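You operate a simulated robot arm through the tools that you are given. There is no shell and no other tool. Be economical: measure what you need, move in short steps, check, and stop when the job is done.

You are at the controls of a simulated robot arm. One attempt, no reset.

JOB
Drop the orange and the pink ball from the teal tray into the blue tube and cap it again.

It is judged by the outcome, as a careful person would: the job done as asked, and still so three seconds after it is handed in. It fails if anything else is knocked over, pushed out of place, dropped, spilled or broken. Lids that push on must go on centred and level and be pressed home; caps that screw on are set level and turned clockwise until they are tight.

ROBOT AND FRAMES
A 7-joint arm with a two-finger parallel gripper, fixed in place. Base frame: the origin is at the foot of the arm, x ahead of it, y to its left, z up; the work surface is at about z = 0. Lengths are in cm, angles in degrees, forces in N, time in s.
With the tool pointing down near the work surface it reaches from about 22 to 58 cm from the base axis. Its first joint turns from -66.0 to 66.0 degrees. Payload 2.5 kg.
Tool frame: the origin (TCP) lies between the finger pads and is the grasp point; the fingertips stand 2.3 cm ahead of it; z points along the fingers, y is the line along which they close. The gripper opens to 9.4 cm. The fingers are 3.8 cm wide and 1 cm thick; the gripper's body (5.4 by 9.6 cm) begins 3.9 cm behind the TCP.
Orientation is told as [roll, pitch, yaw] about the base's x, y, z axes, in that order, counted from this pose: with the fingers straight down and closing along the base's y, the tool's x points along the base's -x, its y along +y and its z along -z.

CONTROLS
- The arm moves only by the tool step_arm. Its argument "motion" is text: rows parted by semicolons, each of 7 numbers parted by spaces: the shift along the base's x, y, z in cm, then the turn, a rotation vector about the base's x, y, z in degrees, then the finger opening in cm, from 0 to 9.4. In form: tx ty tz ax ay az grip; .... A call has 1 to 20 rows; each row shifts and turns the commanded pose from where the row before left it. Rows are played at 5 a second. More than 5 cm and 8.6 degrees between two rows, or a gripper value outside its range, and nothing of the call is played. Where a pose cannot be reached the arm comes as near as it can. A force on the tool above 70 N (or 10 N above the force at the start of the call, whichever is more), or a blocked arm, ends the call early, and 0.2 s more pass. The fingers move at their own pace (about 10.8 cm/s each) and stop on an object; they squeeze with about 35 N. The grip force told is the motor's: it shows also when the fingers shut on nothing. Time passes only in rows, and 0.2 s behind the last, so rows that do not move let the fingers close. The reply holds the time, the measured pose of the TCP, the force on the tool along the base axes, the opening and the grip force, in the units named above and with some noise, and new pictures: "pictures" is both (left out), scene, wrist or none.
- Cameras (640 x 400 px; columns grow to the right, rows downward): "scene" is fixed at [14.07, -40.92, 56.52]; the picture's right is [0.71, -0.70, 0.00], its down [-0.37, -0.37, -0.85] and it looks along [0.60, 0.61, -0.53] (base axes); focal length 348 px, centre (320, 200). "wrist" rides on the gripper at [8.6, 1.6, -7.4] in the tool frame; the picture's right is [-0.18, 0.98, 0.00], its down [-0.58, -0.11, -0.81] and it looks along [-0.79, -0.15, 0.59] (tool axes); focal length 243 px, centre (320, 200). There is no depth. A picture from a camera that has moved, and an enlarged one, comes with that camera's place and axes in the base frame and with its lens. The place of the scene camera against the robot may be out by one fixed shift of up to 2.5 cm in any direction.
- enlarge(camera, box): a new picture of the part [left, top, right, bottom] of that camera's present view, enlarged. It takes no simulated time.
- hand_in(): hands the job in; it is judged then, once.

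Go step by step. Nothing tells you positions but the pictures and the camera data: compare them with the known pose of the tool, close in by small moves and look again before you grip or let go. The budget is 120 turns and 200 pictures, counting those below and the enlarged ones. Unless the task says otherwise, let go and move clear before handing in, and close with one line.

The tools are called after "Call:" as a command line: name --argument value ..., lists and objects as JSON in quotes. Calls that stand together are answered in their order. step_arm: Moves the arm, as the interface text tells. Its arguments: {"type":"object","properties":{"motion":{"type":"string"},"pictures":{"type":"string","enum":["both","scene","wrist","none"]}},"required":["motion"]} The other tools are called the same way: enlarge (camera, box) takes an enlarged picture of a part of a camera's view; hand_in () hands the job in.

At the start:

```text
t: 0.0
tcp_pos: [40.48, 6.04, 36.13]
orientation: [0.0, 0.0, 0.0]
wrist_force: [-0.1, -0.1, -0.4]
gripper_width: 9.4
gripper_force: 0.0
```

scene: 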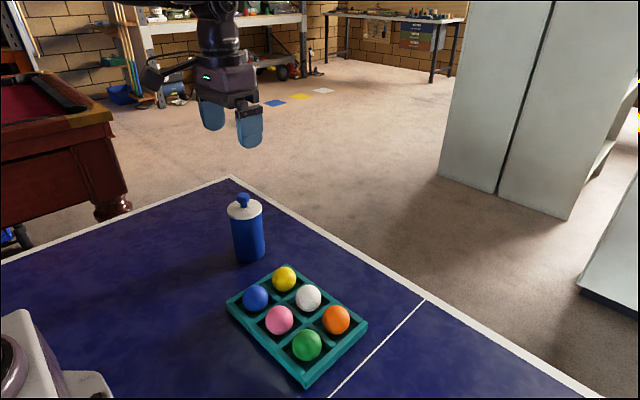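
wrist: 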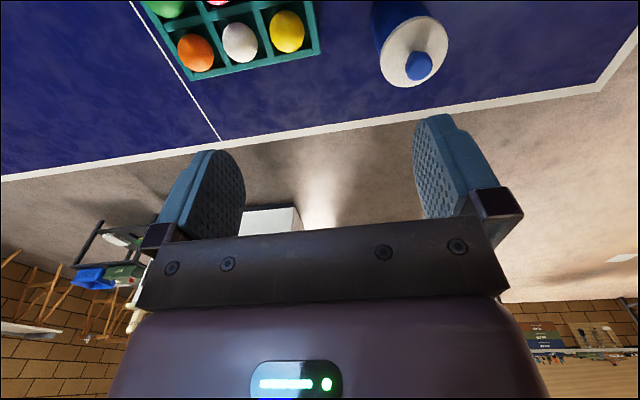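

I see a blue tube with a white, knobbed cap at about (46, 16), and a teal 2x3 tray with six balls at about x 38–47, y -14 to 3. I'll take close looks first.

Call:
enlarge --camera "scene" --box '[200, 170, 300, 270]'

Call:
enlarge --camera "scene" --box '[215, 250, 375, 390]'

Call:
enlarge --camera "wrist" --box '[340, 0, 480, 100]'

```text
4.00 times, centred on (250, 220) of scene
camera zoom: at [14.07, -40.92, 56.52], right [0.71, -0.7, 0.0], down [-0.37, -0.37, -0.85], along [0.6, 0.61, -0.53], focal length 1391 px, centre (600, 120)
```

zoom: 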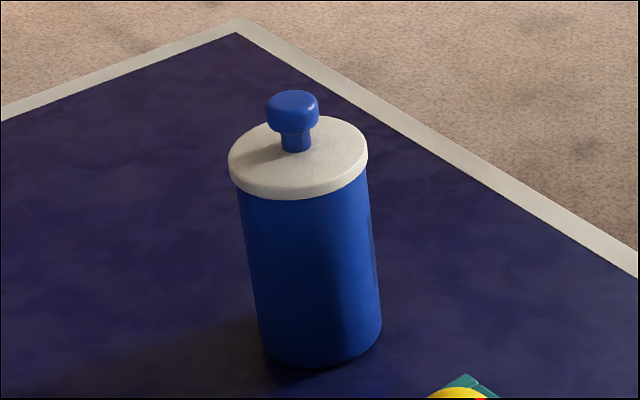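

```text
2.86 times, centred on (295, 320) of scene
camera zoom: at [14.07, -40.92, 56.52], right [0.71, -0.7, 0.0], down [-0.37, -0.37, -0.85], along [0.6, 0.61, -0.53], focal length 993 px, centre (391, -143)
```

zoom: 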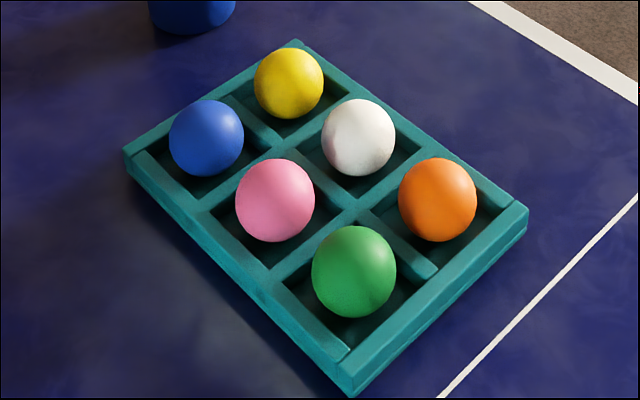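

```text
4.00 times, centred on (410, 50) of wrist
camera zoom: at [31.94, 7.71, 43.5], right [0.18, 0.98, 0.0], down [0.58, -0.11, 0.81], along [0.79, -0.15, -0.59], focal length 970 px, centre (-40, 800)
```

zoom: 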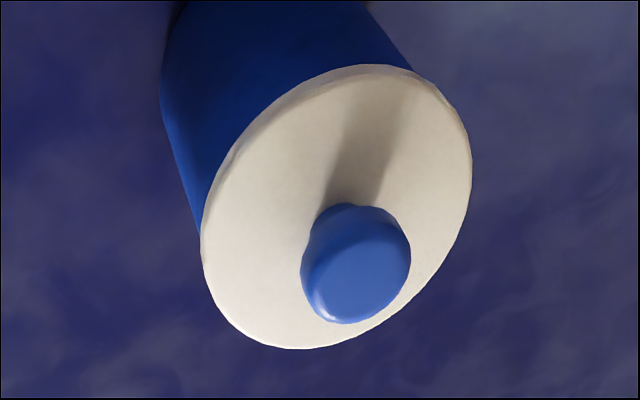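

The lid is white with a mushroom knob. I'll move nearer to measure the knob.

Call:
step_arm --motion "-1 3 -3 0 0 0 9.4;0 3 -3 0 0 0 9.4;0 3 -3 0 0 0 9.4;0 0 -2 0 0 0 9.4;0 0 0 0 0 0 9.4"

```text
t: 1.2
tcp_pos: [39.49, 15.1, 25.32]
orientation: [-0.1, 0.0, 0.1]
wrist_force: [0.4, 0.0, -0.3]
gripper_width: 9.44
gripper_force: 0.0
camera wrist: at [30.86, 16.72, 32.57], right [0.18, 0.98, 0.0], down [0.58, -0.11, 0.81], along [0.79, -0.15, -0.59], focal length 243 px, centre (320, 200)
```

scene: 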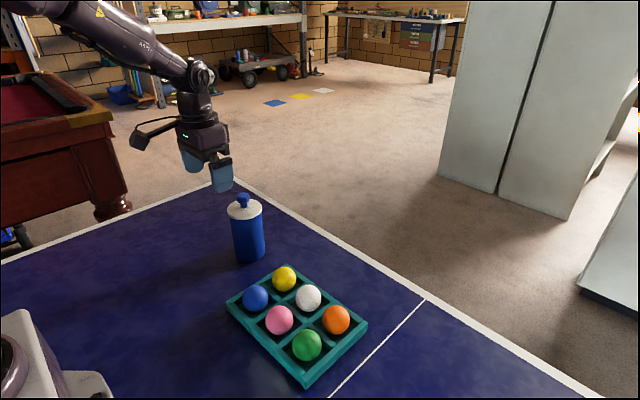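
wrist: 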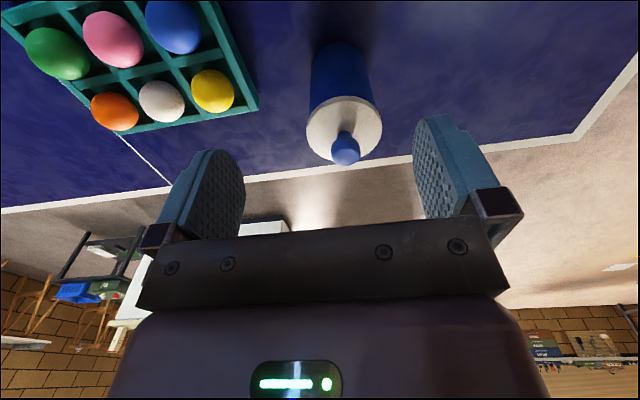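

The knob triangulates to about (46.7, 16.1, 15). I'll move above it and check.

Call:
step_arm --motion "3.5 0.5 -2 0 0 0 9.4;3.7 0.5 -2 0 0 0 9.4;0 0 -2 0 0 0 9.4;0 0 0 0 0 0 9.4"

Call:
enlarge --camera "scene" --box '[180, 130, 300, 270]'

```text
t: 2.2
tcp_pos: [46.79, 16.13, 19.11]
orientation: [-0.1, -0.1, 0.0]
wrist_force: [0.7, 0.5, 0.9]
gripper_width: 9.41
gripper_force: 0.0
camera wrist: at [38.21, 17.69, 26.5], right [0.18, 0.98, 0.0], down [0.58, -0.11, 0.81], along [0.79, -0.15, -0.59], focal length 243 px, centre (320, 200)
```

scene: 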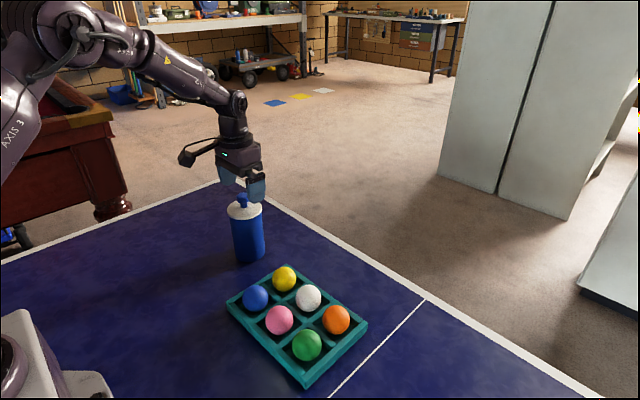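
wrist: 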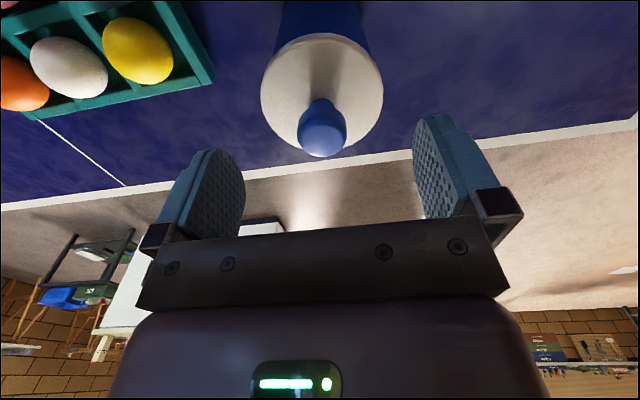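

```text
2.86 times, centred on (240, 200) of scene
camera zoom: at [14.07, -40.91, 56.52], right [0.71, -0.7, 0.0], down [-0.37, -0.37, -0.85], along [0.6, 0.61, -0.53], focal length 993 px, centre (549, 200)
```

zoom: 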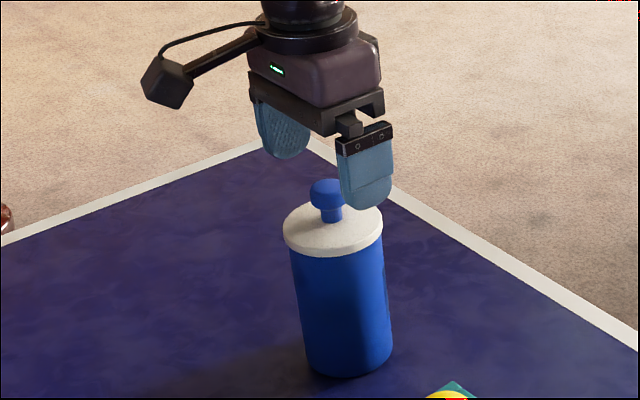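

I'll zoom the wrist view to refine the knob and lid positions.

Call:
enlarge --camera "wrist" --box '[240, 10, 400, 170]'

```text
2.50 times, centred on (320, 90) of wrist
camera zoom: at [38.21, 17.69, 26.5], right [0.18, 0.98, 0.0], down [0.58, -0.11, 0.81], along [0.79, -0.15, -0.59], focal length 606 px, centre (320, 475)
```

zoom: 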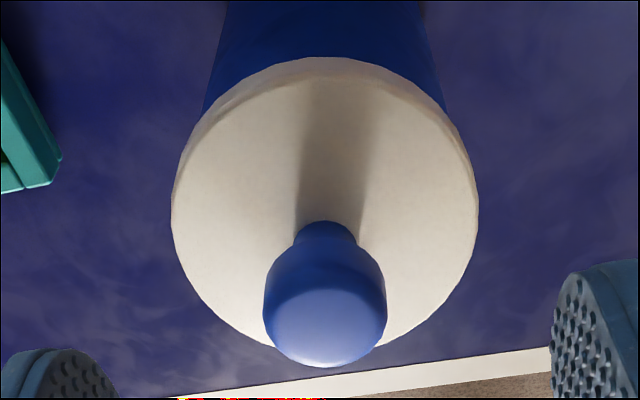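

The knob is directly below the TCP: its top is near z 15.5 and the lid top near 12. I'll descend so the fingertips stay just above the lid, then look.

Call:
step_arm --motion "0 0 -1.5 0 0 0 6;0 0 -1.5 0 0 0 6;0 0 -1 0 0 0 6;0 0 0 0 0 0 6"

Call:
enlarge --camera "scene" --box '[200, 160, 300, 260]'

```text
t: 3.2
tcp_pos: [46.74, 16.05, 15.46]
orientation: [0.0, -0.3, 0.0]
wrist_force: [-11.4, -4.0, 29.8]
gripper_width: 5.98
gripper_force: 0.2
camera wrist: at [38.17, 17.72, 22.72], right [0.18, 0.98, 0.0], down [0.58, -0.11, 0.81], along [0.79, -0.15, -0.59], focal length 243 px, centre (320, 200)
```

scene: 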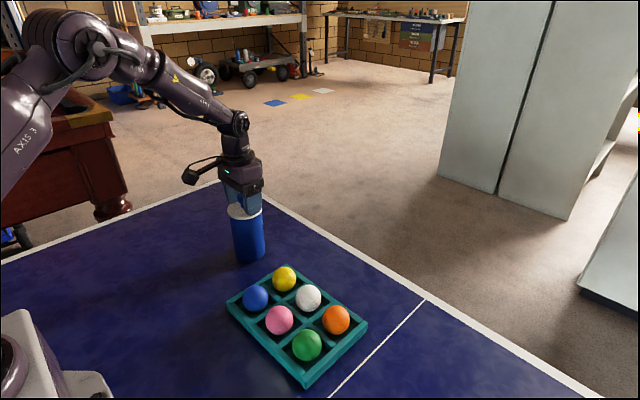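
wrist: 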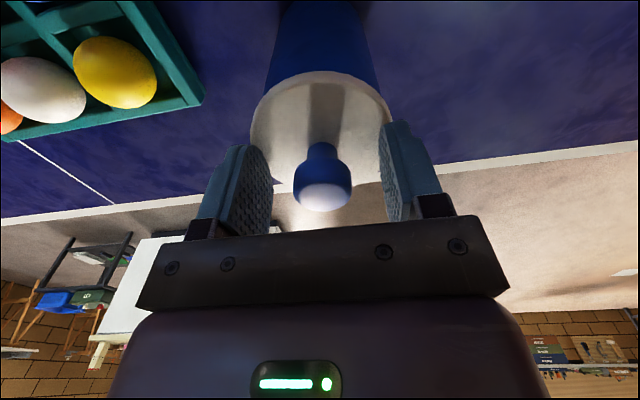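

```text
4.00 times, centred on (250, 210) of scene
camera zoom: at [14.06, -40.92, 56.52], right [0.71, -0.7, 0.0], down [-0.37, -0.37, -0.85], along [0.6, 0.61, -0.53], focal length 1391 px, centre (600, 160)
```

zoom: 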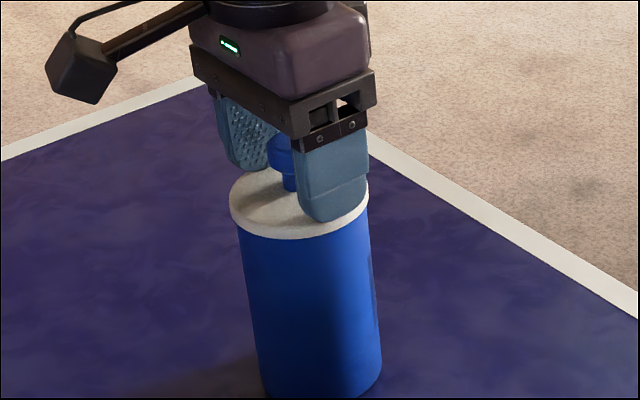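

The fingertips touched the lid, so the lid top is at about z 13.1. I'll raise slightly and close on the knob.

Call:
step_arm --motion "0 0 0.7 0 0 0 6;0 0 0 0 0 0 6"

Call:
enlarge --camera "wrist" --box '[220, 50, 420, 230]'

```text
t: 3.8
tcp_pos: [46.72, 16.03, 15.85]
orientation: [0.0, 0.0, 0.1]
wrist_force: [0.6, -0.2, 0.5]
gripper_width: 5.99
gripper_force: 0.0
camera wrist: at [38.16, 17.76, 23.16], right [0.18, 0.98, 0.0], down [0.58, -0.11, 0.81], along [0.79, -0.15, -0.59], focal length 243 px, centre (320, 200)
```

scene: 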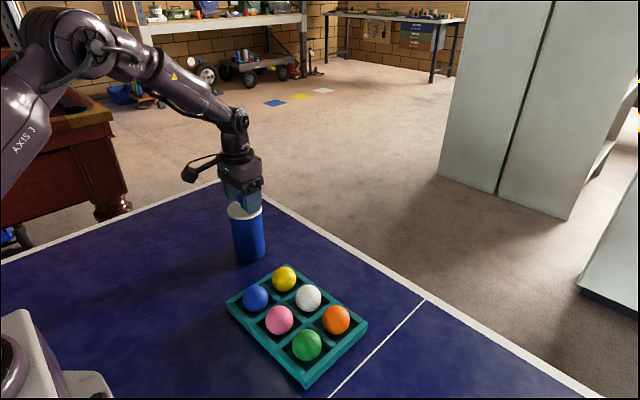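
wrist: 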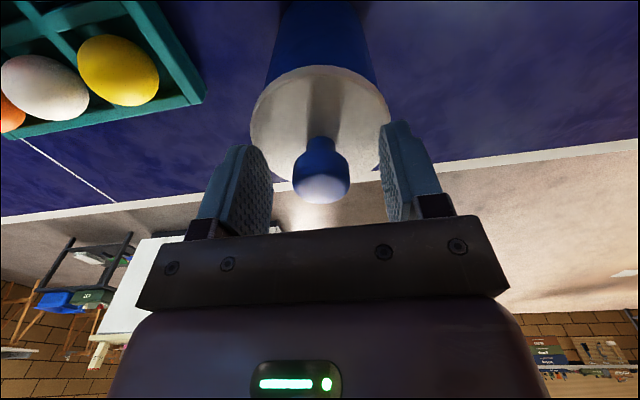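

```text
2.22 times, centred on (320, 140) of wrist
camera zoom: at [38.16, 17.76, 23.16], right [0.18, 0.98, 0.0], down [0.58, -0.11, 0.81], along [0.79, -0.15, -0.59], focal length 539 px, centre (320, 333)
```

zoom: 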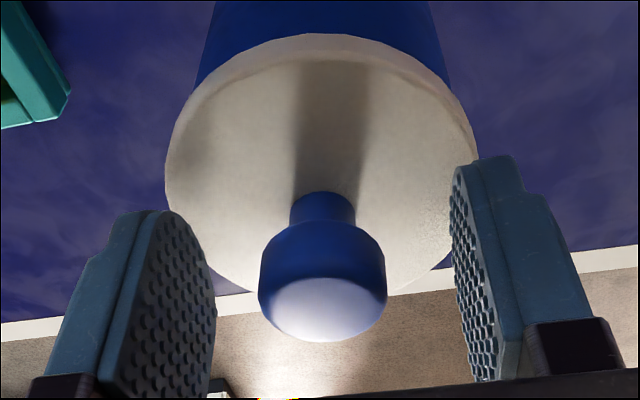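

The knob is between the pads, with a small y offset to correct. I'll close on it.

Call:
step_arm --motion "0.1 0.13 0 0 0 0 4;0 0 0 0 0 0 2;0 0 0 0 0 0 2;0 0 0 0 0 0 2" --pictures "wrist"

```text
t: 4.8
tcp_pos: [46.91, 16.18, 15.85]
orientation: [0.0, -0.1, 0.0]
wrist_force: [0.9, 0.7, 0.2]
gripper_width: 2.61
gripper_force: 35.2
camera wrist: at [38.26, 17.85, 23.18], right [0.18, 0.98, 0.0], down [0.58, -0.11, 0.81], along [0.79, -0.15, -0.59], focal length 243 px, centre (320, 200)
```

wrist: 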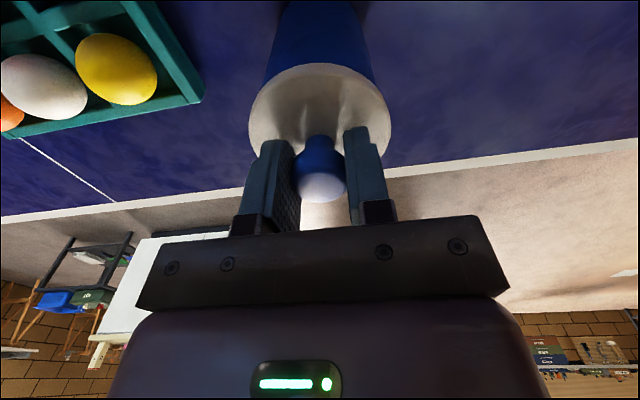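

Gripped the knob. I'll pull gently to learn whether the lid is a push-on or a screw type.

Call:
step_arm --motion "0 0 0.3 0 0 0 2;0 0 0.3 0 0 0 2;0 0 0 0 0 0 2"

Call:
enlarge --camera "scene" --box '[200, 160, 300, 270]'

```text
t: 5.6
tcp_pos: [46.8, 16.13, 16.59]
orientation: [0.0, 0.1, -0.1]
wrist_force: [-0.2, -1.3, -0.1]
gripper_width: 2.63
gripper_force: 34.7
camera wrist: at [38.22, 17.81, 23.83], right [0.18, 0.98, 0.0], down [0.58, -0.11, 0.81], along [0.79, -0.15, -0.59], focal length 243 px, centre (320, 200)
```

scene: 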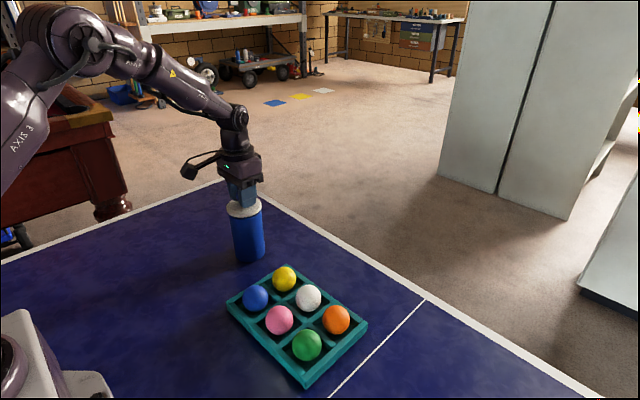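
wrist: 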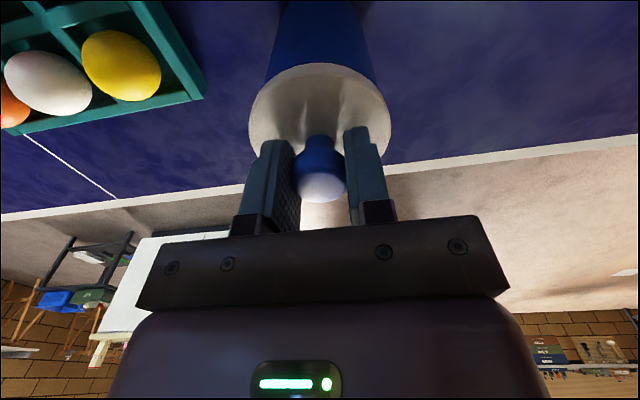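

```text
3.64 times, centred on (250, 215) of scene
camera zoom: at [14.07, -40.92, 56.52], right [0.71, -0.7, 0.0], down [-0.37, -0.37, -0.85], along [0.6, 0.61, -0.53], focal length 1264 px, centre (574, 146)
```

zoom: 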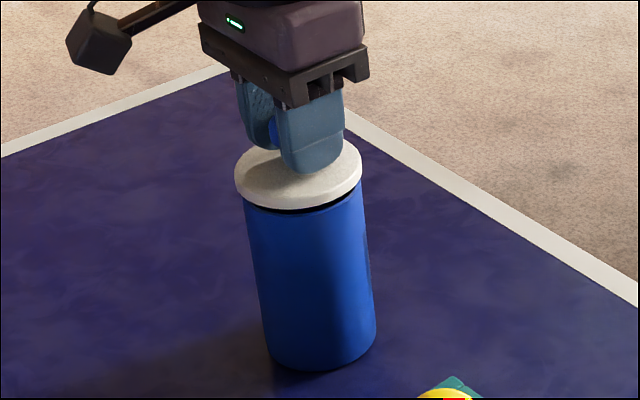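

The lid lifts freely, so it is a push-on type. I'll raise it clear and carry it to an empty spot near (32, 20).

Call:
step_arm --motion "0 0 1.5 0 0 0 2;0 0 2.5 0 0 0 2;0 0 2.5 0 0 0 2;0 0 0 0 0 0 2;-3 1 0 0 0 0 2;-4 1 0 0 0 0 2;-4 1 0 0 0 0 2;-4 1 0 0 0 0 2;0 0 0 0 0 0 2"

Call:
enlarge --camera "scene" --box '[140, 160, 300, 280]'

```text
t: 7.6
tcp_pos: [31.9, 20.1, 23.19]
orientation: [0.0, 0.0, 0.0]
wrist_force: [-0.1, -0.5, -0.9]
gripper_width: 2.62
gripper_force: 35.3
camera wrist: at [23.21, 21.78, 30.39], right [0.18, 0.98, 0.0], down [0.58, -0.11, 0.81], along [0.79, -0.15, -0.59], focal length 243 px, centre (320, 200)
```

scene: 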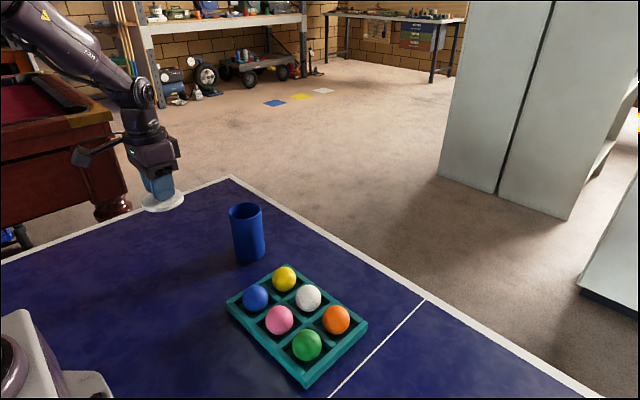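
wrist: 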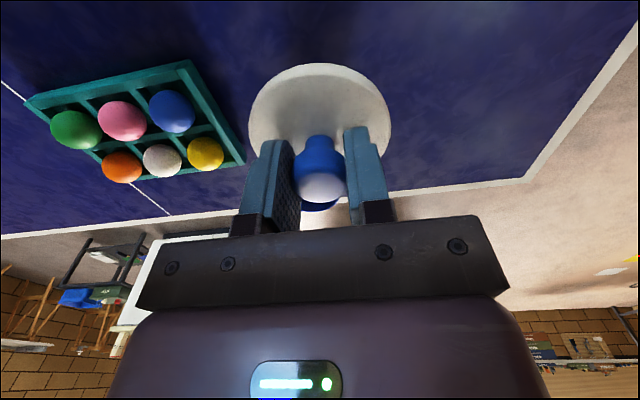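

```text
3.33 times, centred on (220, 220) of scene
camera zoom: at [14.07, -40.91, 56.52], right [0.71, -0.7, 0.0], down [-0.37, -0.37, -0.85], along [0.6, 0.61, -0.53], focal length 1159 px, centre (653, 133)
```

zoom: 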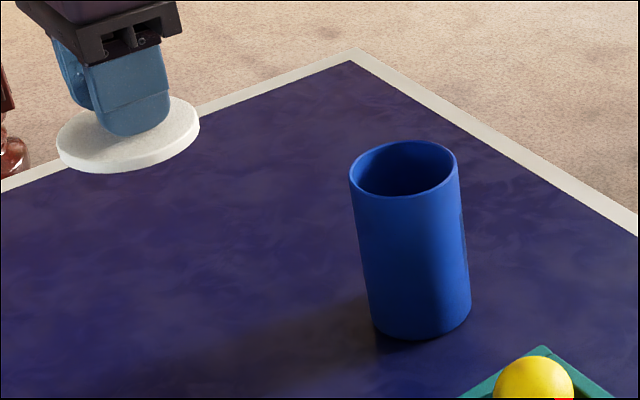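

The tube is open and empty. I'll lower the lid towards the table and then feel for contact.

Call:
step_arm --motion "0 0 -4 0 0 0 2;0 0 -4 0 0 0 2;0 0 -4 0 0 0 2;0 0 -3 0 0 0 2;0 0 -1.7 0 0 0 2;0 0 0 0 0 0 2"

Call:
enlarge --camera "scene" --box '[130, 220, 240, 310]'

```text
t: 9.0
tcp_pos: [31.97, 20.21, 6.24]
orientation: [0.0, 0.0, 0.1]
wrist_force: [-0.7, -0.1, -0.5]
gripper_width: 2.61
gripper_force: 35.3
camera wrist: at [23.35, 21.79, 13.57], right [0.18, 0.98, 0.0], down [0.58, -0.11, 0.81], along [0.79, -0.15, -0.59], focal length 243 px, centre (320, 200)
```

scene: 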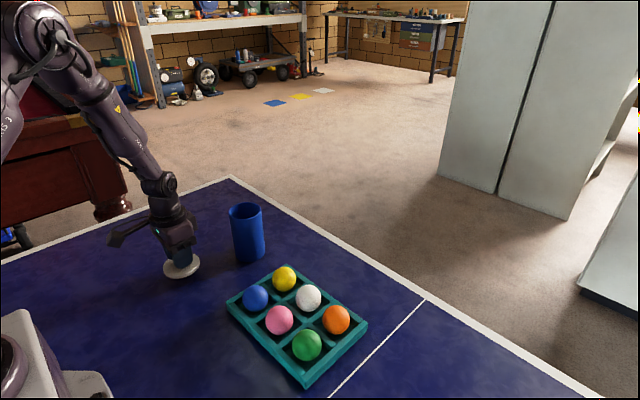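
wrist: 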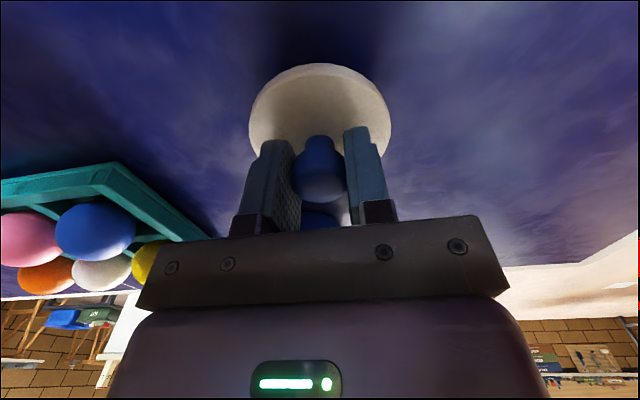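

```text
4.44 times, centred on (185, 265) of scene
camera zoom: at [14.07, -40.91, 56.52], right [0.71, -0.7, 0.0], down [-0.37, -0.37, -0.85], along [0.6, 0.61, -0.53], focal length 1545 px, centre (920, -89)
```

zoom: 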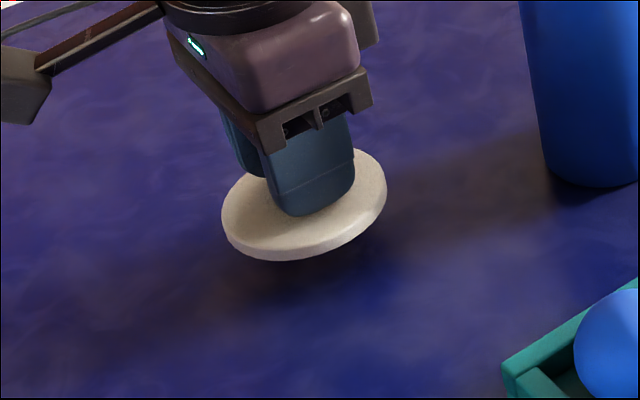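

Call:
step_arm --motion "0 0 -0.5 0 0 0 2;0 0 -0.4 0 0 0 2;0 0 0 0 0 0 2" --pictures "none"

```text
t: 9.8
tcp_pos: [31.91, 20.09, 5.32]
orientation: [0.0, 0.0, 0.0]
wrist_force: [-0.1, 0.5, -0.2]
gripper_width: 2.65
gripper_force: 34.6
```

No contact yet at z 5.3, so I'll keep going down in small steps.

Call:
step_arm --motion "0 0 -0.3 0 0 0 2;0 0 -0.2 0 0 0 2;0 0 0 0 0 0 2" --pictures "none"

Call:
enlarge --camera "scene" --box '[130, 220, 240, 310]'

```text
t: 10.6
tcp_pos: [31.82, 20.22, 4.84]
orientation: [0.0, 0.1, 0.0]
wrist_force: [-1.0, -0.1, -0.7]
gripper_width: 2.6
gripper_force: 34.7
```

```text
4.44 times, centred on (185, 265) of scene
camera zoom: at [14.07, -40.91, 56.52], right [0.71, -0.7, 0.0], down [-0.37, -0.37, -0.85], along [0.6, 0.61, -0.53], focal length 1545 px, centre (920, -89)
```

zoom: 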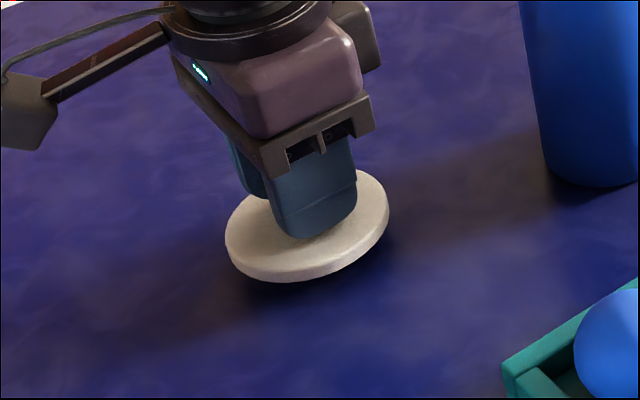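

Call:
step_arm --motion "0 0 -0.2 0 0 0 2;0 0 -0.2 0 0 0 2;0 0 0 0 0 0 2" --pictures "none"

```text
t: 11.4
tcp_pos: [31.93, 20.24, 4.41]
orientation: [0.1, 0.0, 0.1]
wrist_force: [0.3, 0.3, -0.7]
gripper_width: 2.62
gripper_force: 35.6
```

Call:
step_arm --motion "0 0 -0.2 0 0 0 2;0 0 -0.2 0 0 0 2;0 0 0 0 0 0 2" --pictures "none"

Call:
enlarge --camera "scene" --box '[130, 220, 240, 310]'

```text
t: 12.2
tcp_pos: [31.69, 20.21, 4.07]
orientation: [0.0, 0.1, 0.0]
wrist_force: [0.0, -0.1, 0.5]
gripper_width: 2.61
gripper_force: 35.0
```

```text
4.44 times, centred on (185, 265) of scene
camera zoom: at [14.07, -40.91, 56.52], right [0.71, -0.7, 0.0], down [-0.37, -0.37, -0.85], along [0.6, 0.61, -0.53], focal length 1545 px, centre (920, -89)
```

zoom: 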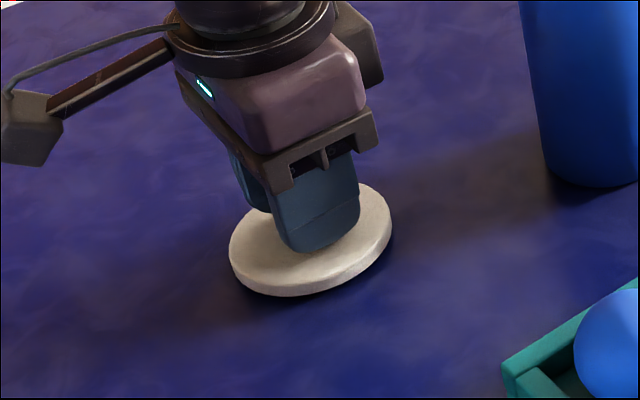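

Call:
step_arm --motion "0 0 -0.2 0 0 0 2;0 0 -0.1 0 0 0 2;0 0 0 0 0 0 2" --pictures "none"

```text
t: 13.0
tcp_pos: [31.93, 20.25, 3.67]
orientation: [0.0, 0.0, 0.0]
wrist_force: [0.6, -0.4, -0.9]
gripper_width: 2.61
gripper_force: 34.8
```

Call:
step_arm --motion "0 0 -0.15 0 0 0 2;0 0 -0.15 0 0 0 2;0 0 0 0 0 0 2" --pictures "none"

Call:
enlarge --camera "scene" --box '[130, 220, 240, 310]'

```text
t: 13.8
tcp_pos: [31.82, 20.09, 3.53]
orientation: [0.0, 0.1, 0.2]
wrist_force: [-6.8, -3.6, 29.1]
gripper_width: 2.61
gripper_force: 35.1
```

```text
4.44 times, centred on (185, 265) of scene
camera zoom: at [14.06, -40.92, 56.52], right [0.71, -0.7, 0.0], down [-0.37, -0.37, -0.85], along [0.6, 0.61, -0.53], focal length 1545 px, centre (920, -89)
```

zoom: 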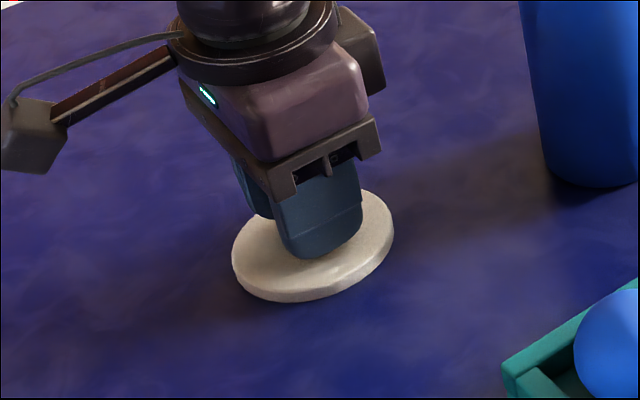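

The lid is down on the table, with 29 N of contact force. I'll relax the pressure, release, and rise straight up.

Call:
step_arm --motion "0 0 0.2 0 0 0 2;0 0 0 0 0 0 3.5;0 0 0 0 0 0 5;0 0 0 0 0 0 6;0 0 3 0 0 0 6;0 0 4 0 0 0 6;0 0 4 0 0 0 6;0 0 4 0 0 0 6;0 0 0 0 0 0 6"

```text
t: 15.8
tcp_pos: [31.73, 20.17, 18.82]
orientation: [0.0, 0.0, 0.0]
wrist_force: [0.3, 0.1, -0.7]
gripper_width: 6.01
gripper_force: 0.0
camera wrist: at [23.13, 21.83, 26.08], right [0.18, 0.98, 0.0], down [0.58, -0.11, 0.81], along [0.79, -0.15, -0.59], focal length 243 px, centre (320, 200)
```

scene: 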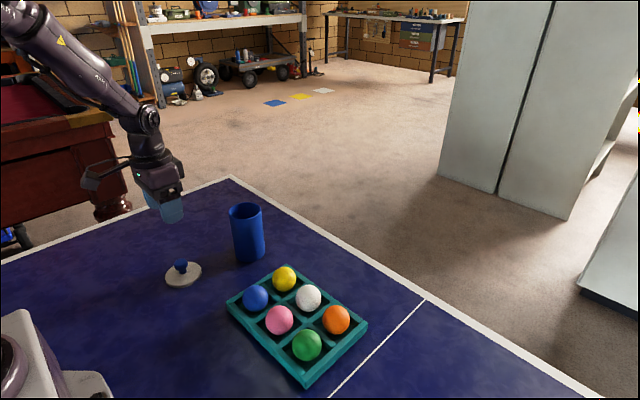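
wrist: 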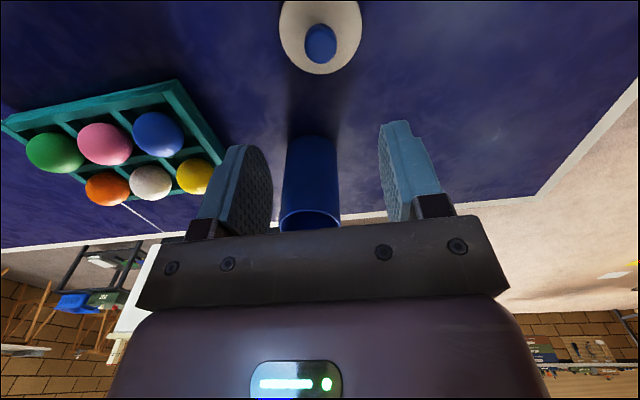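

The lid sits flat at about (31.9, 20.2). Next I'll move over the tray to locate the orange and pink balls.

Call:
step_arm --motion "0 0 3 0 0 0 8;0 -4.3 1 0 0 0 8;0 -4.3 0 0 0 0 8;0 -4.3 0 0 0 0 8;0.5 -4.3 0 0 0 0 8;1 -4.3 0 0 0 0 8;1 -4.3 0 0 0 0 8;1 -4.3 0 0 0 0 8;0 0 0 0 0 0 8"

```text
t: 17.8
tcp_pos: [35.17, -9.75, 22.74]
orientation: [0.0, 0.0, 0.2]
wrist_force: [0.5, -0.4, -0.2]
gripper_width: 8.01
gripper_force: 0.1
camera wrist: at [26.56, -8.14, 30.07], right [0.18, 0.98, 0.0], down [0.58, -0.11, 0.81], along [0.79, -0.15, -0.59], focal length 243 px, centre (320, 200)
```

scene: 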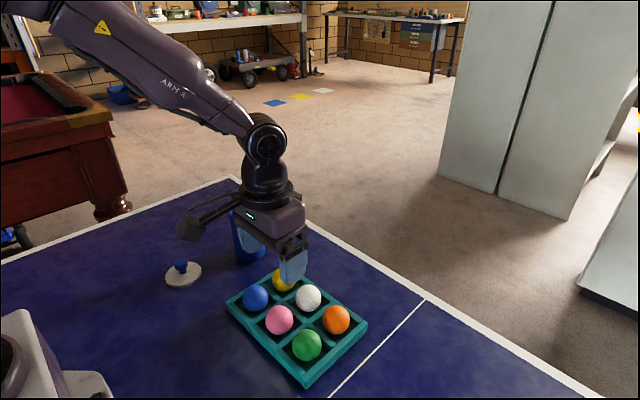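
wrist: 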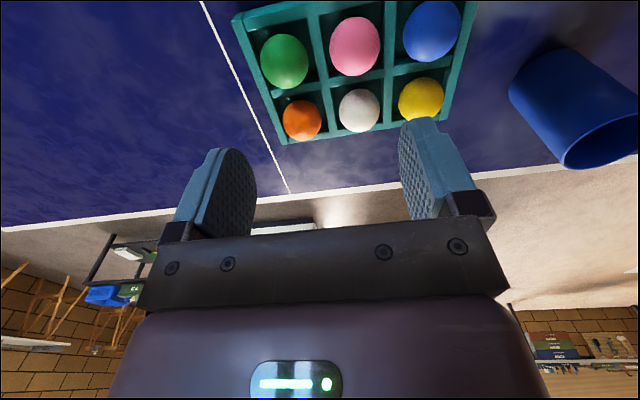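

Orange is at about (45.2, -14.0) and pink at about (37.5, -6.7). I'll come in above orange with a narrow opening so the neighbours stay clear.

Call:
step_arm --motion "3.3 -1.4 -2.5 0 0 0 6.6;3.3 -1.4 -2.5 0 0 0 6.6;3.4 -1.5 -2.5 0 0 0 6.6;0 0 -3.2 0 0 0 6.6;0 0 0 0 0 0 6.6"

Call:
enlarge --camera "scene" --box '[260, 250, 400, 370]'

```text
t: 19.0
tcp_pos: [45.38, -13.99, 11.9]
orientation: [0.1, 0.1, 0.0]
wrist_force: [0.2, -0.2, 0.3]
gripper_width: 6.61
gripper_force: 0.1
camera wrist: at [36.63, -12.4, 19.21], right [0.18, 0.98, 0.0], down [0.58, -0.11, 0.81], along [0.79, -0.15, -0.59], focal length 243 px, centre (320, 200)
```

scene: 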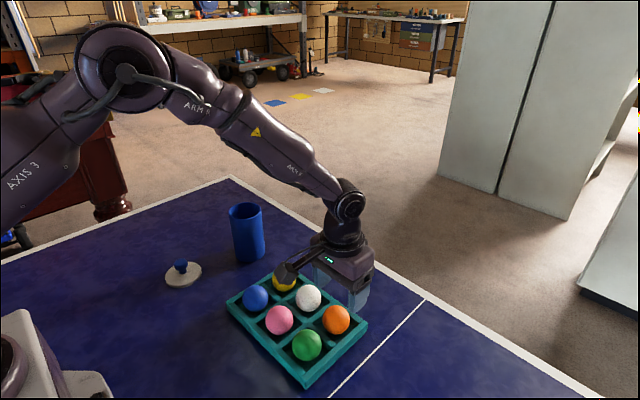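
wrist: 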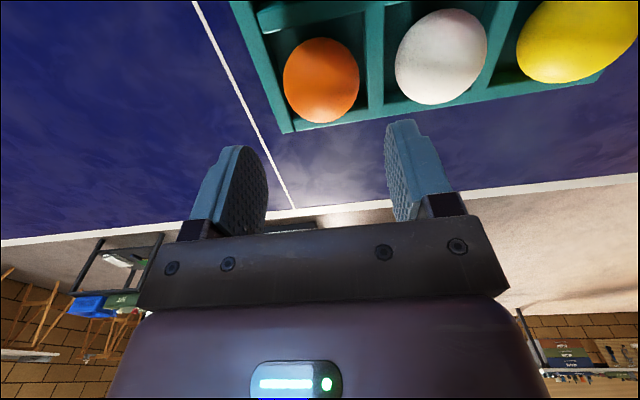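

```text
3.33 times, centred on (330, 310) of scene
camera zoom: at [14.07, -40.92, 56.52], right [0.71, -0.7, 0.0], down [-0.37, -0.37, -0.85], along [0.6, 0.61, -0.53], focal length 1159 px, centre (287, -167)
```

zoom: 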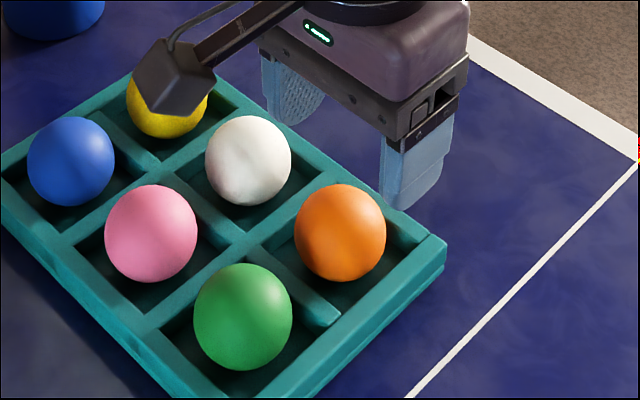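

Orange refined to (45.0, -13.95). I'll descend to beside the ball's upper half and check clearances.

Call:
step_arm --motion "-0.35 0 -2.5 0 0 0 6.6;0 0 -2 0 0 0 6.6;0 0 -1 0 0 0 6.6;0 0 0 0 0 0 6.6"

Call:
enlarge --camera "scene" --box '[260, 250, 400, 370]'

Call:
enlarge --camera "wrist" --box '[180, 60, 480, 240]'

```text
t: 20.0
tcp_pos: [44.99, -14.11, 6.68]
orientation: [-0.1, -0.1, 0.1]
wrist_force: [-0.2, 0.1, 0.3]
gripper_width: 6.6
gripper_force: 0.0
camera wrist: at [36.43, -12.48, 13.91], right [0.18, 0.98, 0.0], down [0.58, -0.11, 0.81], along [0.79, -0.15, -0.59], focal length 243 px, centre (320, 200)
```

scene: 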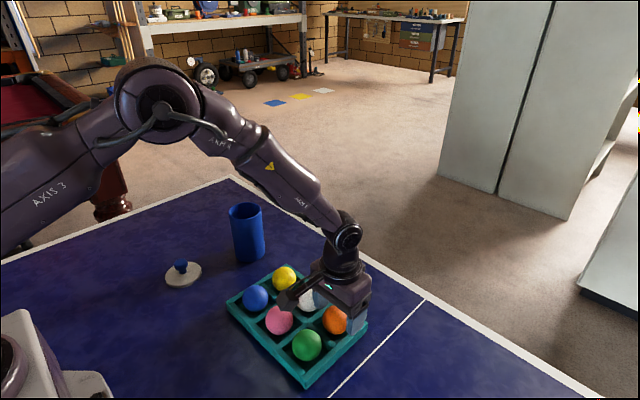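
wrist: 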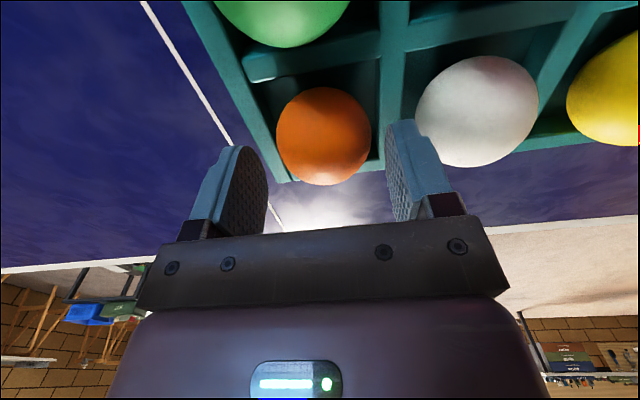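

```text
3.33 times, centred on (330, 310) of scene
camera zoom: at [14.07, -40.92, 56.52], right [0.71, -0.7, 0.0], down [-0.37, -0.37, -0.85], along [0.6, 0.61, -0.53], focal length 1159 px, centre (287, -167)
```

zoom: 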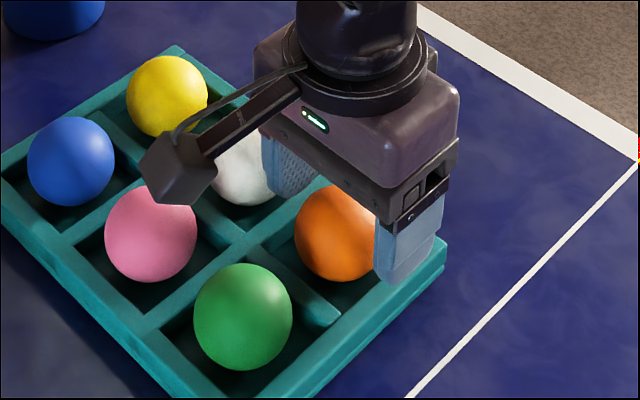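

```text
2.13 times, centred on (330, 150) of wrist
camera zoom: at [36.43, -12.48, 13.91], right [0.18, 0.98, 0.0], down [0.58, -0.11, 0.81], along [0.79, -0.15, -0.59], focal length 518 px, centre (299, 307)
```

zoom: 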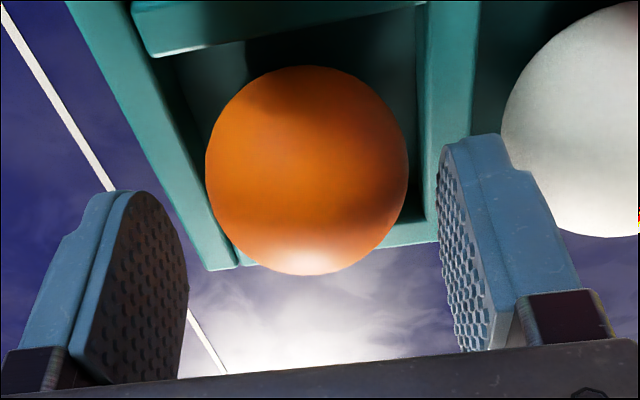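

It is nearly centred. I'll nudge y by +0.15, descend to z≈4.7 and close.

Call:
step_arm --motion "0.1 0.15 -1 0 0 0 6.6;0 0 -0.95 0 0 0 6.6;0 0 0 0 0 0 6.6;0 0 0 0 0 0 5;0 0 0 0 0 0 4.2;0 0 0 0 0 0 4.2;0 0 0 0 0 0 4.2"

Call:
enlarge --camera "scene" --box '[260, 250, 400, 370]'

```text
t: 20.8
tcp_pos: [45.38, -14.03, 5.19]
orientation: [0.0, -0.2, 0.0]
wrist_force: [-2.8, -0.2, 6.7]
gripper_width: 6.6
gripper_force: 0.0
stopped in row 3: the force on the tool passed its limit (the readings are from after the stop); the commanded pose is now the measured one
camera wrist: at [36.72, -12.46, 12.49], right [0.18, 0.98, 0.0], down [0.58, -0.11, 0.81], along [0.79, -0.15, -0.59], focal length 243 px, centre (320, 200)
```

scene: 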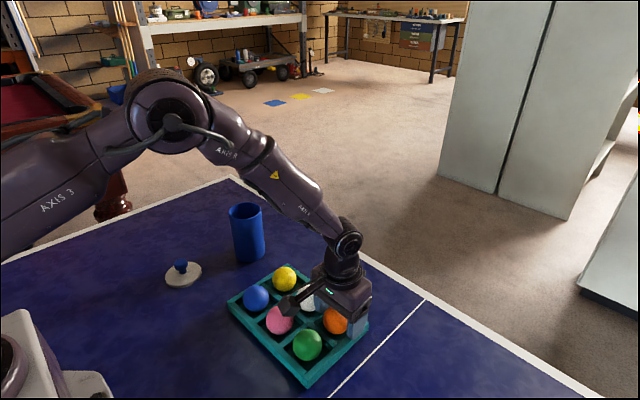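
wrist: 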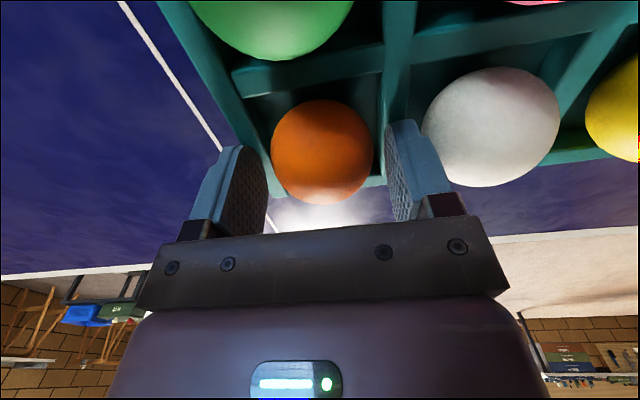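

```text
3.33 times, centred on (330, 310) of scene
camera zoom: at [14.07, -40.91, 56.52], right [0.71, -0.7, 0.0], down [-0.37, -0.37, -0.85], along [0.6, 0.61, -0.53], focal length 1159 px, centre (287, -167)
```

zoom: 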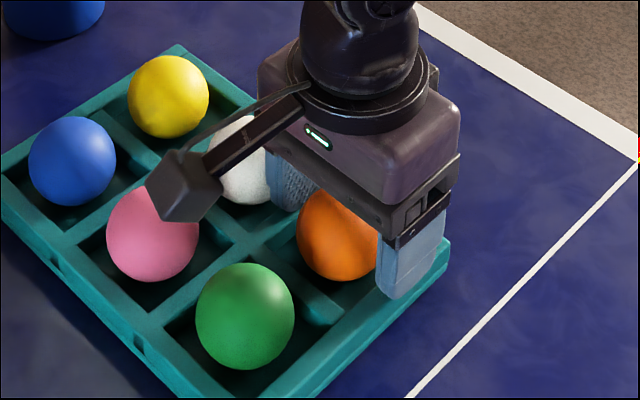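

The tips touched the tray wall at z≈2.9, so the walls are taller than I assumed. Re-triangulating puts the ball centre at about (44.5, -13.85, 3.8). I'll lift off the wall, re-centre, and close there.

Call:
step_arm --motion "0 0 0.7 0 0 0 6.6;-0.8 0.15 0 0 0 0 6.6;0 0 -0.3 0 0 0 6.6;0 0 0 0 0 0 6.6" --pictures "wrist"

Call:
enlarge --camera "scene" --box '[260, 250, 400, 370]'

```text
t: 21.8
tcp_pos: [44.57, -14.04, 5.57]
orientation: [0.0, -0.2, 0.1]
wrist_force: [-0.2, 1.0, 0.6]
gripper_width: 6.58
gripper_force: 0.2
camera wrist: at [35.91, -12.33, 12.85], right [0.18, 0.98, 0.0], down [0.58, -0.11, 0.81], along [0.79, -0.15, -0.59], focal length 243 px, centre (320, 200)
```

wrist: 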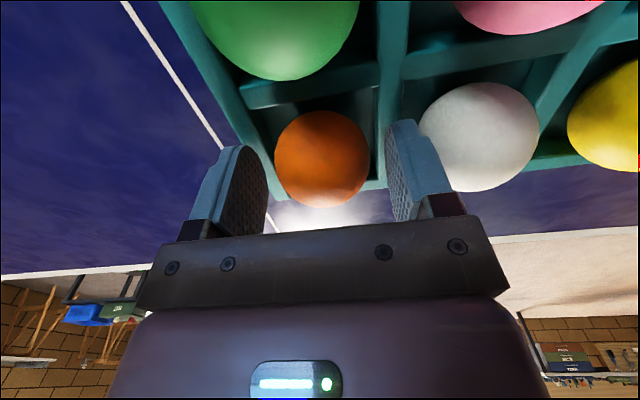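

```text
3.33 times, centred on (330, 310) of scene
camera zoom: at [14.07, -40.92, 56.52], right [0.71, -0.7, 0.0], down [-0.37, -0.37, -0.85], along [0.6, 0.61, -0.53], focal length 1159 px, centre (287, -167)
```

zoom: 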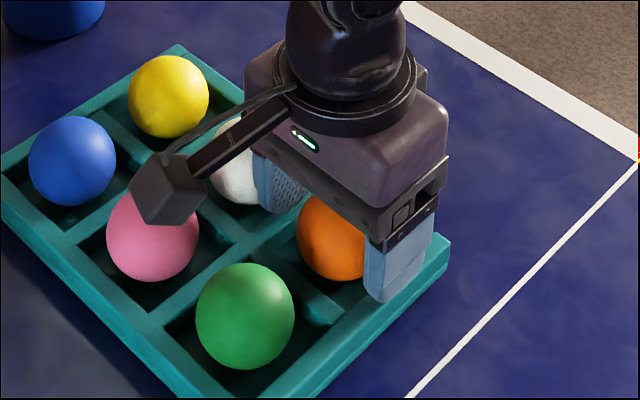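

The ball is centred between the pads, so I'll close.

Call:
step_arm --motion "0 0.1 0 0 0 0 6.2;0 0 0 0 0 0 5;0 0 0 0 0 0 4.2;0 0 0 0 0 0 4.2;0 0 0 0 0 0 4.2" --pictures "wrist"

```text
t: 22.9
tcp_pos: [44.57, -13.79, 5.54]
orientation: [0.1, -0.1, 0.1]
wrist_force: [0.1, 0.5, -0.3]
gripper_width: 4.72
gripper_force: 35.7
camera wrist: at [35.92, -12.2, 12.88], right [0.18, 0.98, 0.0], down [0.58, -0.11, 0.81], along [0.79, -0.15, -0.59], focal length 243 px, centre (320, 200)
```

wrist: 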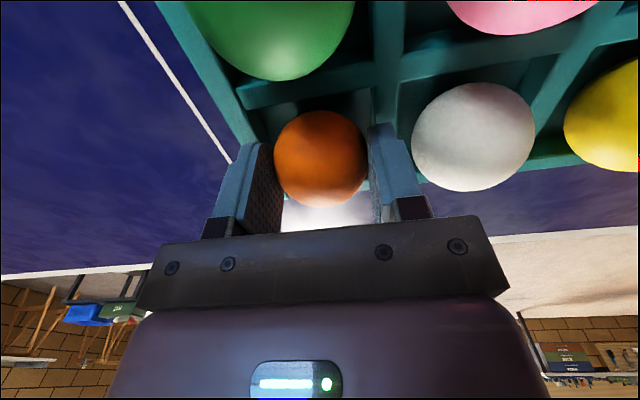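

The orange ball is held, 4.7 cm across. I'll lift it and carry it over to the tube.

Call:
step_arm --motion "0 0 1.5 0 0 0 3.8;0 0 3.5 0 0 0 3.8;0 0 4 0 0 0 3.8;0 0 4 0 0 0 3.8;0 0 4 0 0 0 3.8;0.3 4 0 0 0 0 3.8;0.3 4.3 0 0 0 0 3.8;0.3 4.3 0 0 0 0 3.8;0.3 4.3 0 0 0 0 3.8;0.3 4.3 0 0 0 0 3.8;0.4 4.3 0 0 0 0 3.8;0.4 4.3 0 0 0 0 3.8;0 0 0 0 0 0 3.8"

Call:
enlarge --camera "wrist" --box '[200, 0, 440, 200]'

Call:
enlarge --camera "scene" --box '[180, 130, 300, 270]'

```text
t: 25.8
tcp_pos: [46.86, 16.03, 22.58]
orientation: [0.0, -0.3, 0.1]
wrist_force: [0.4, 0.3, -1.2]
gripper_width: 4.71
gripper_force: 34.7
camera wrist: at [38.29, 17.76, 29.87], right [0.18, 0.98, 0.0], down [0.58, -0.11, 0.81], along [0.79, -0.15, -0.59], focal length 243 px, centre (320, 200)
```

scene: 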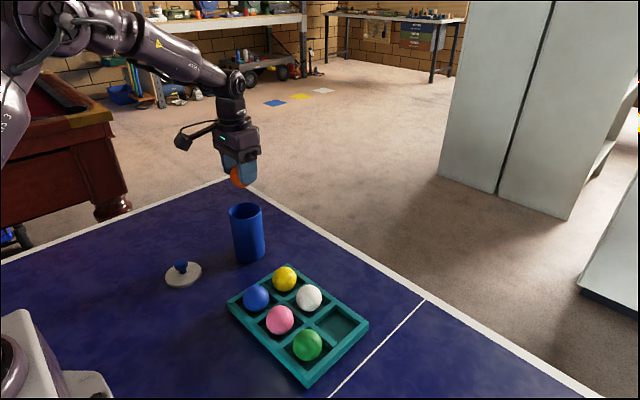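
wrist: 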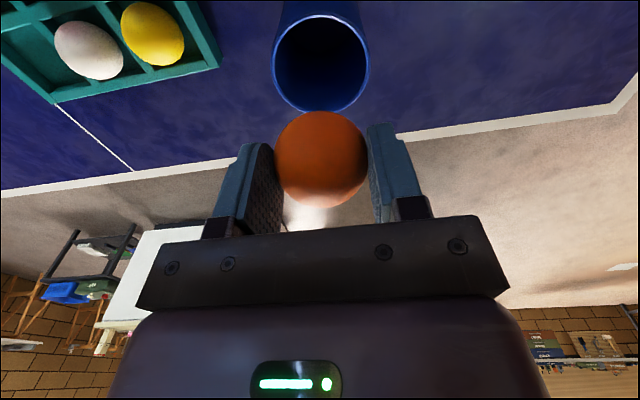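

```text
2.00 times, centred on (320, 100) of wrist
camera zoom: at [38.29, 17.76, 29.87], right [0.18, 0.98, 0.0], down [0.58, -0.11, 0.81], along [0.79, -0.15, -0.59], focal length 485 px, centre (320, 400)
```

zoom: 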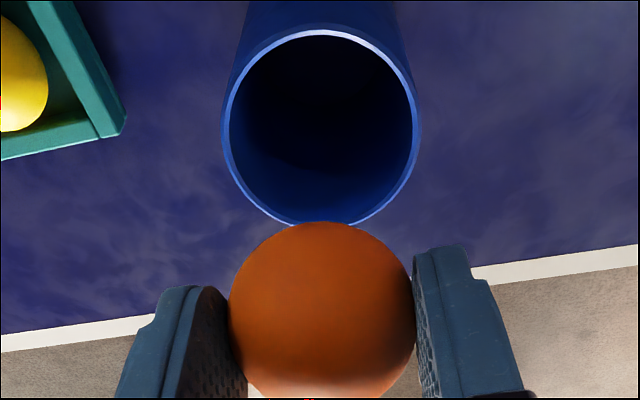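

```text
2.86 times, centred on (240, 200) of scene
camera zoom: at [14.08, -40.91, 56.52], right [0.71, -0.7, 0.0], down [-0.37, -0.37, -0.85], along [0.6, 0.61, -0.53], focal length 993 px, centre (549, 200)
```

zoom: 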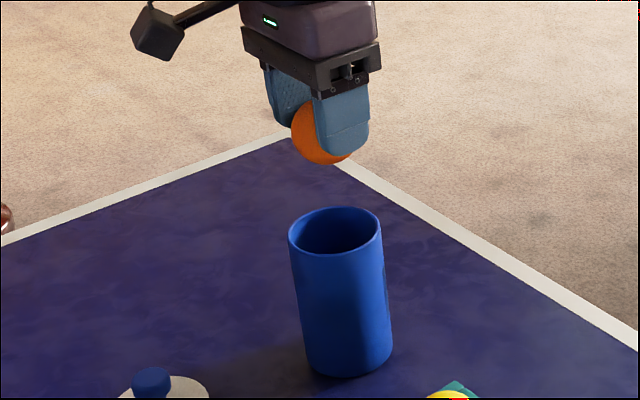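

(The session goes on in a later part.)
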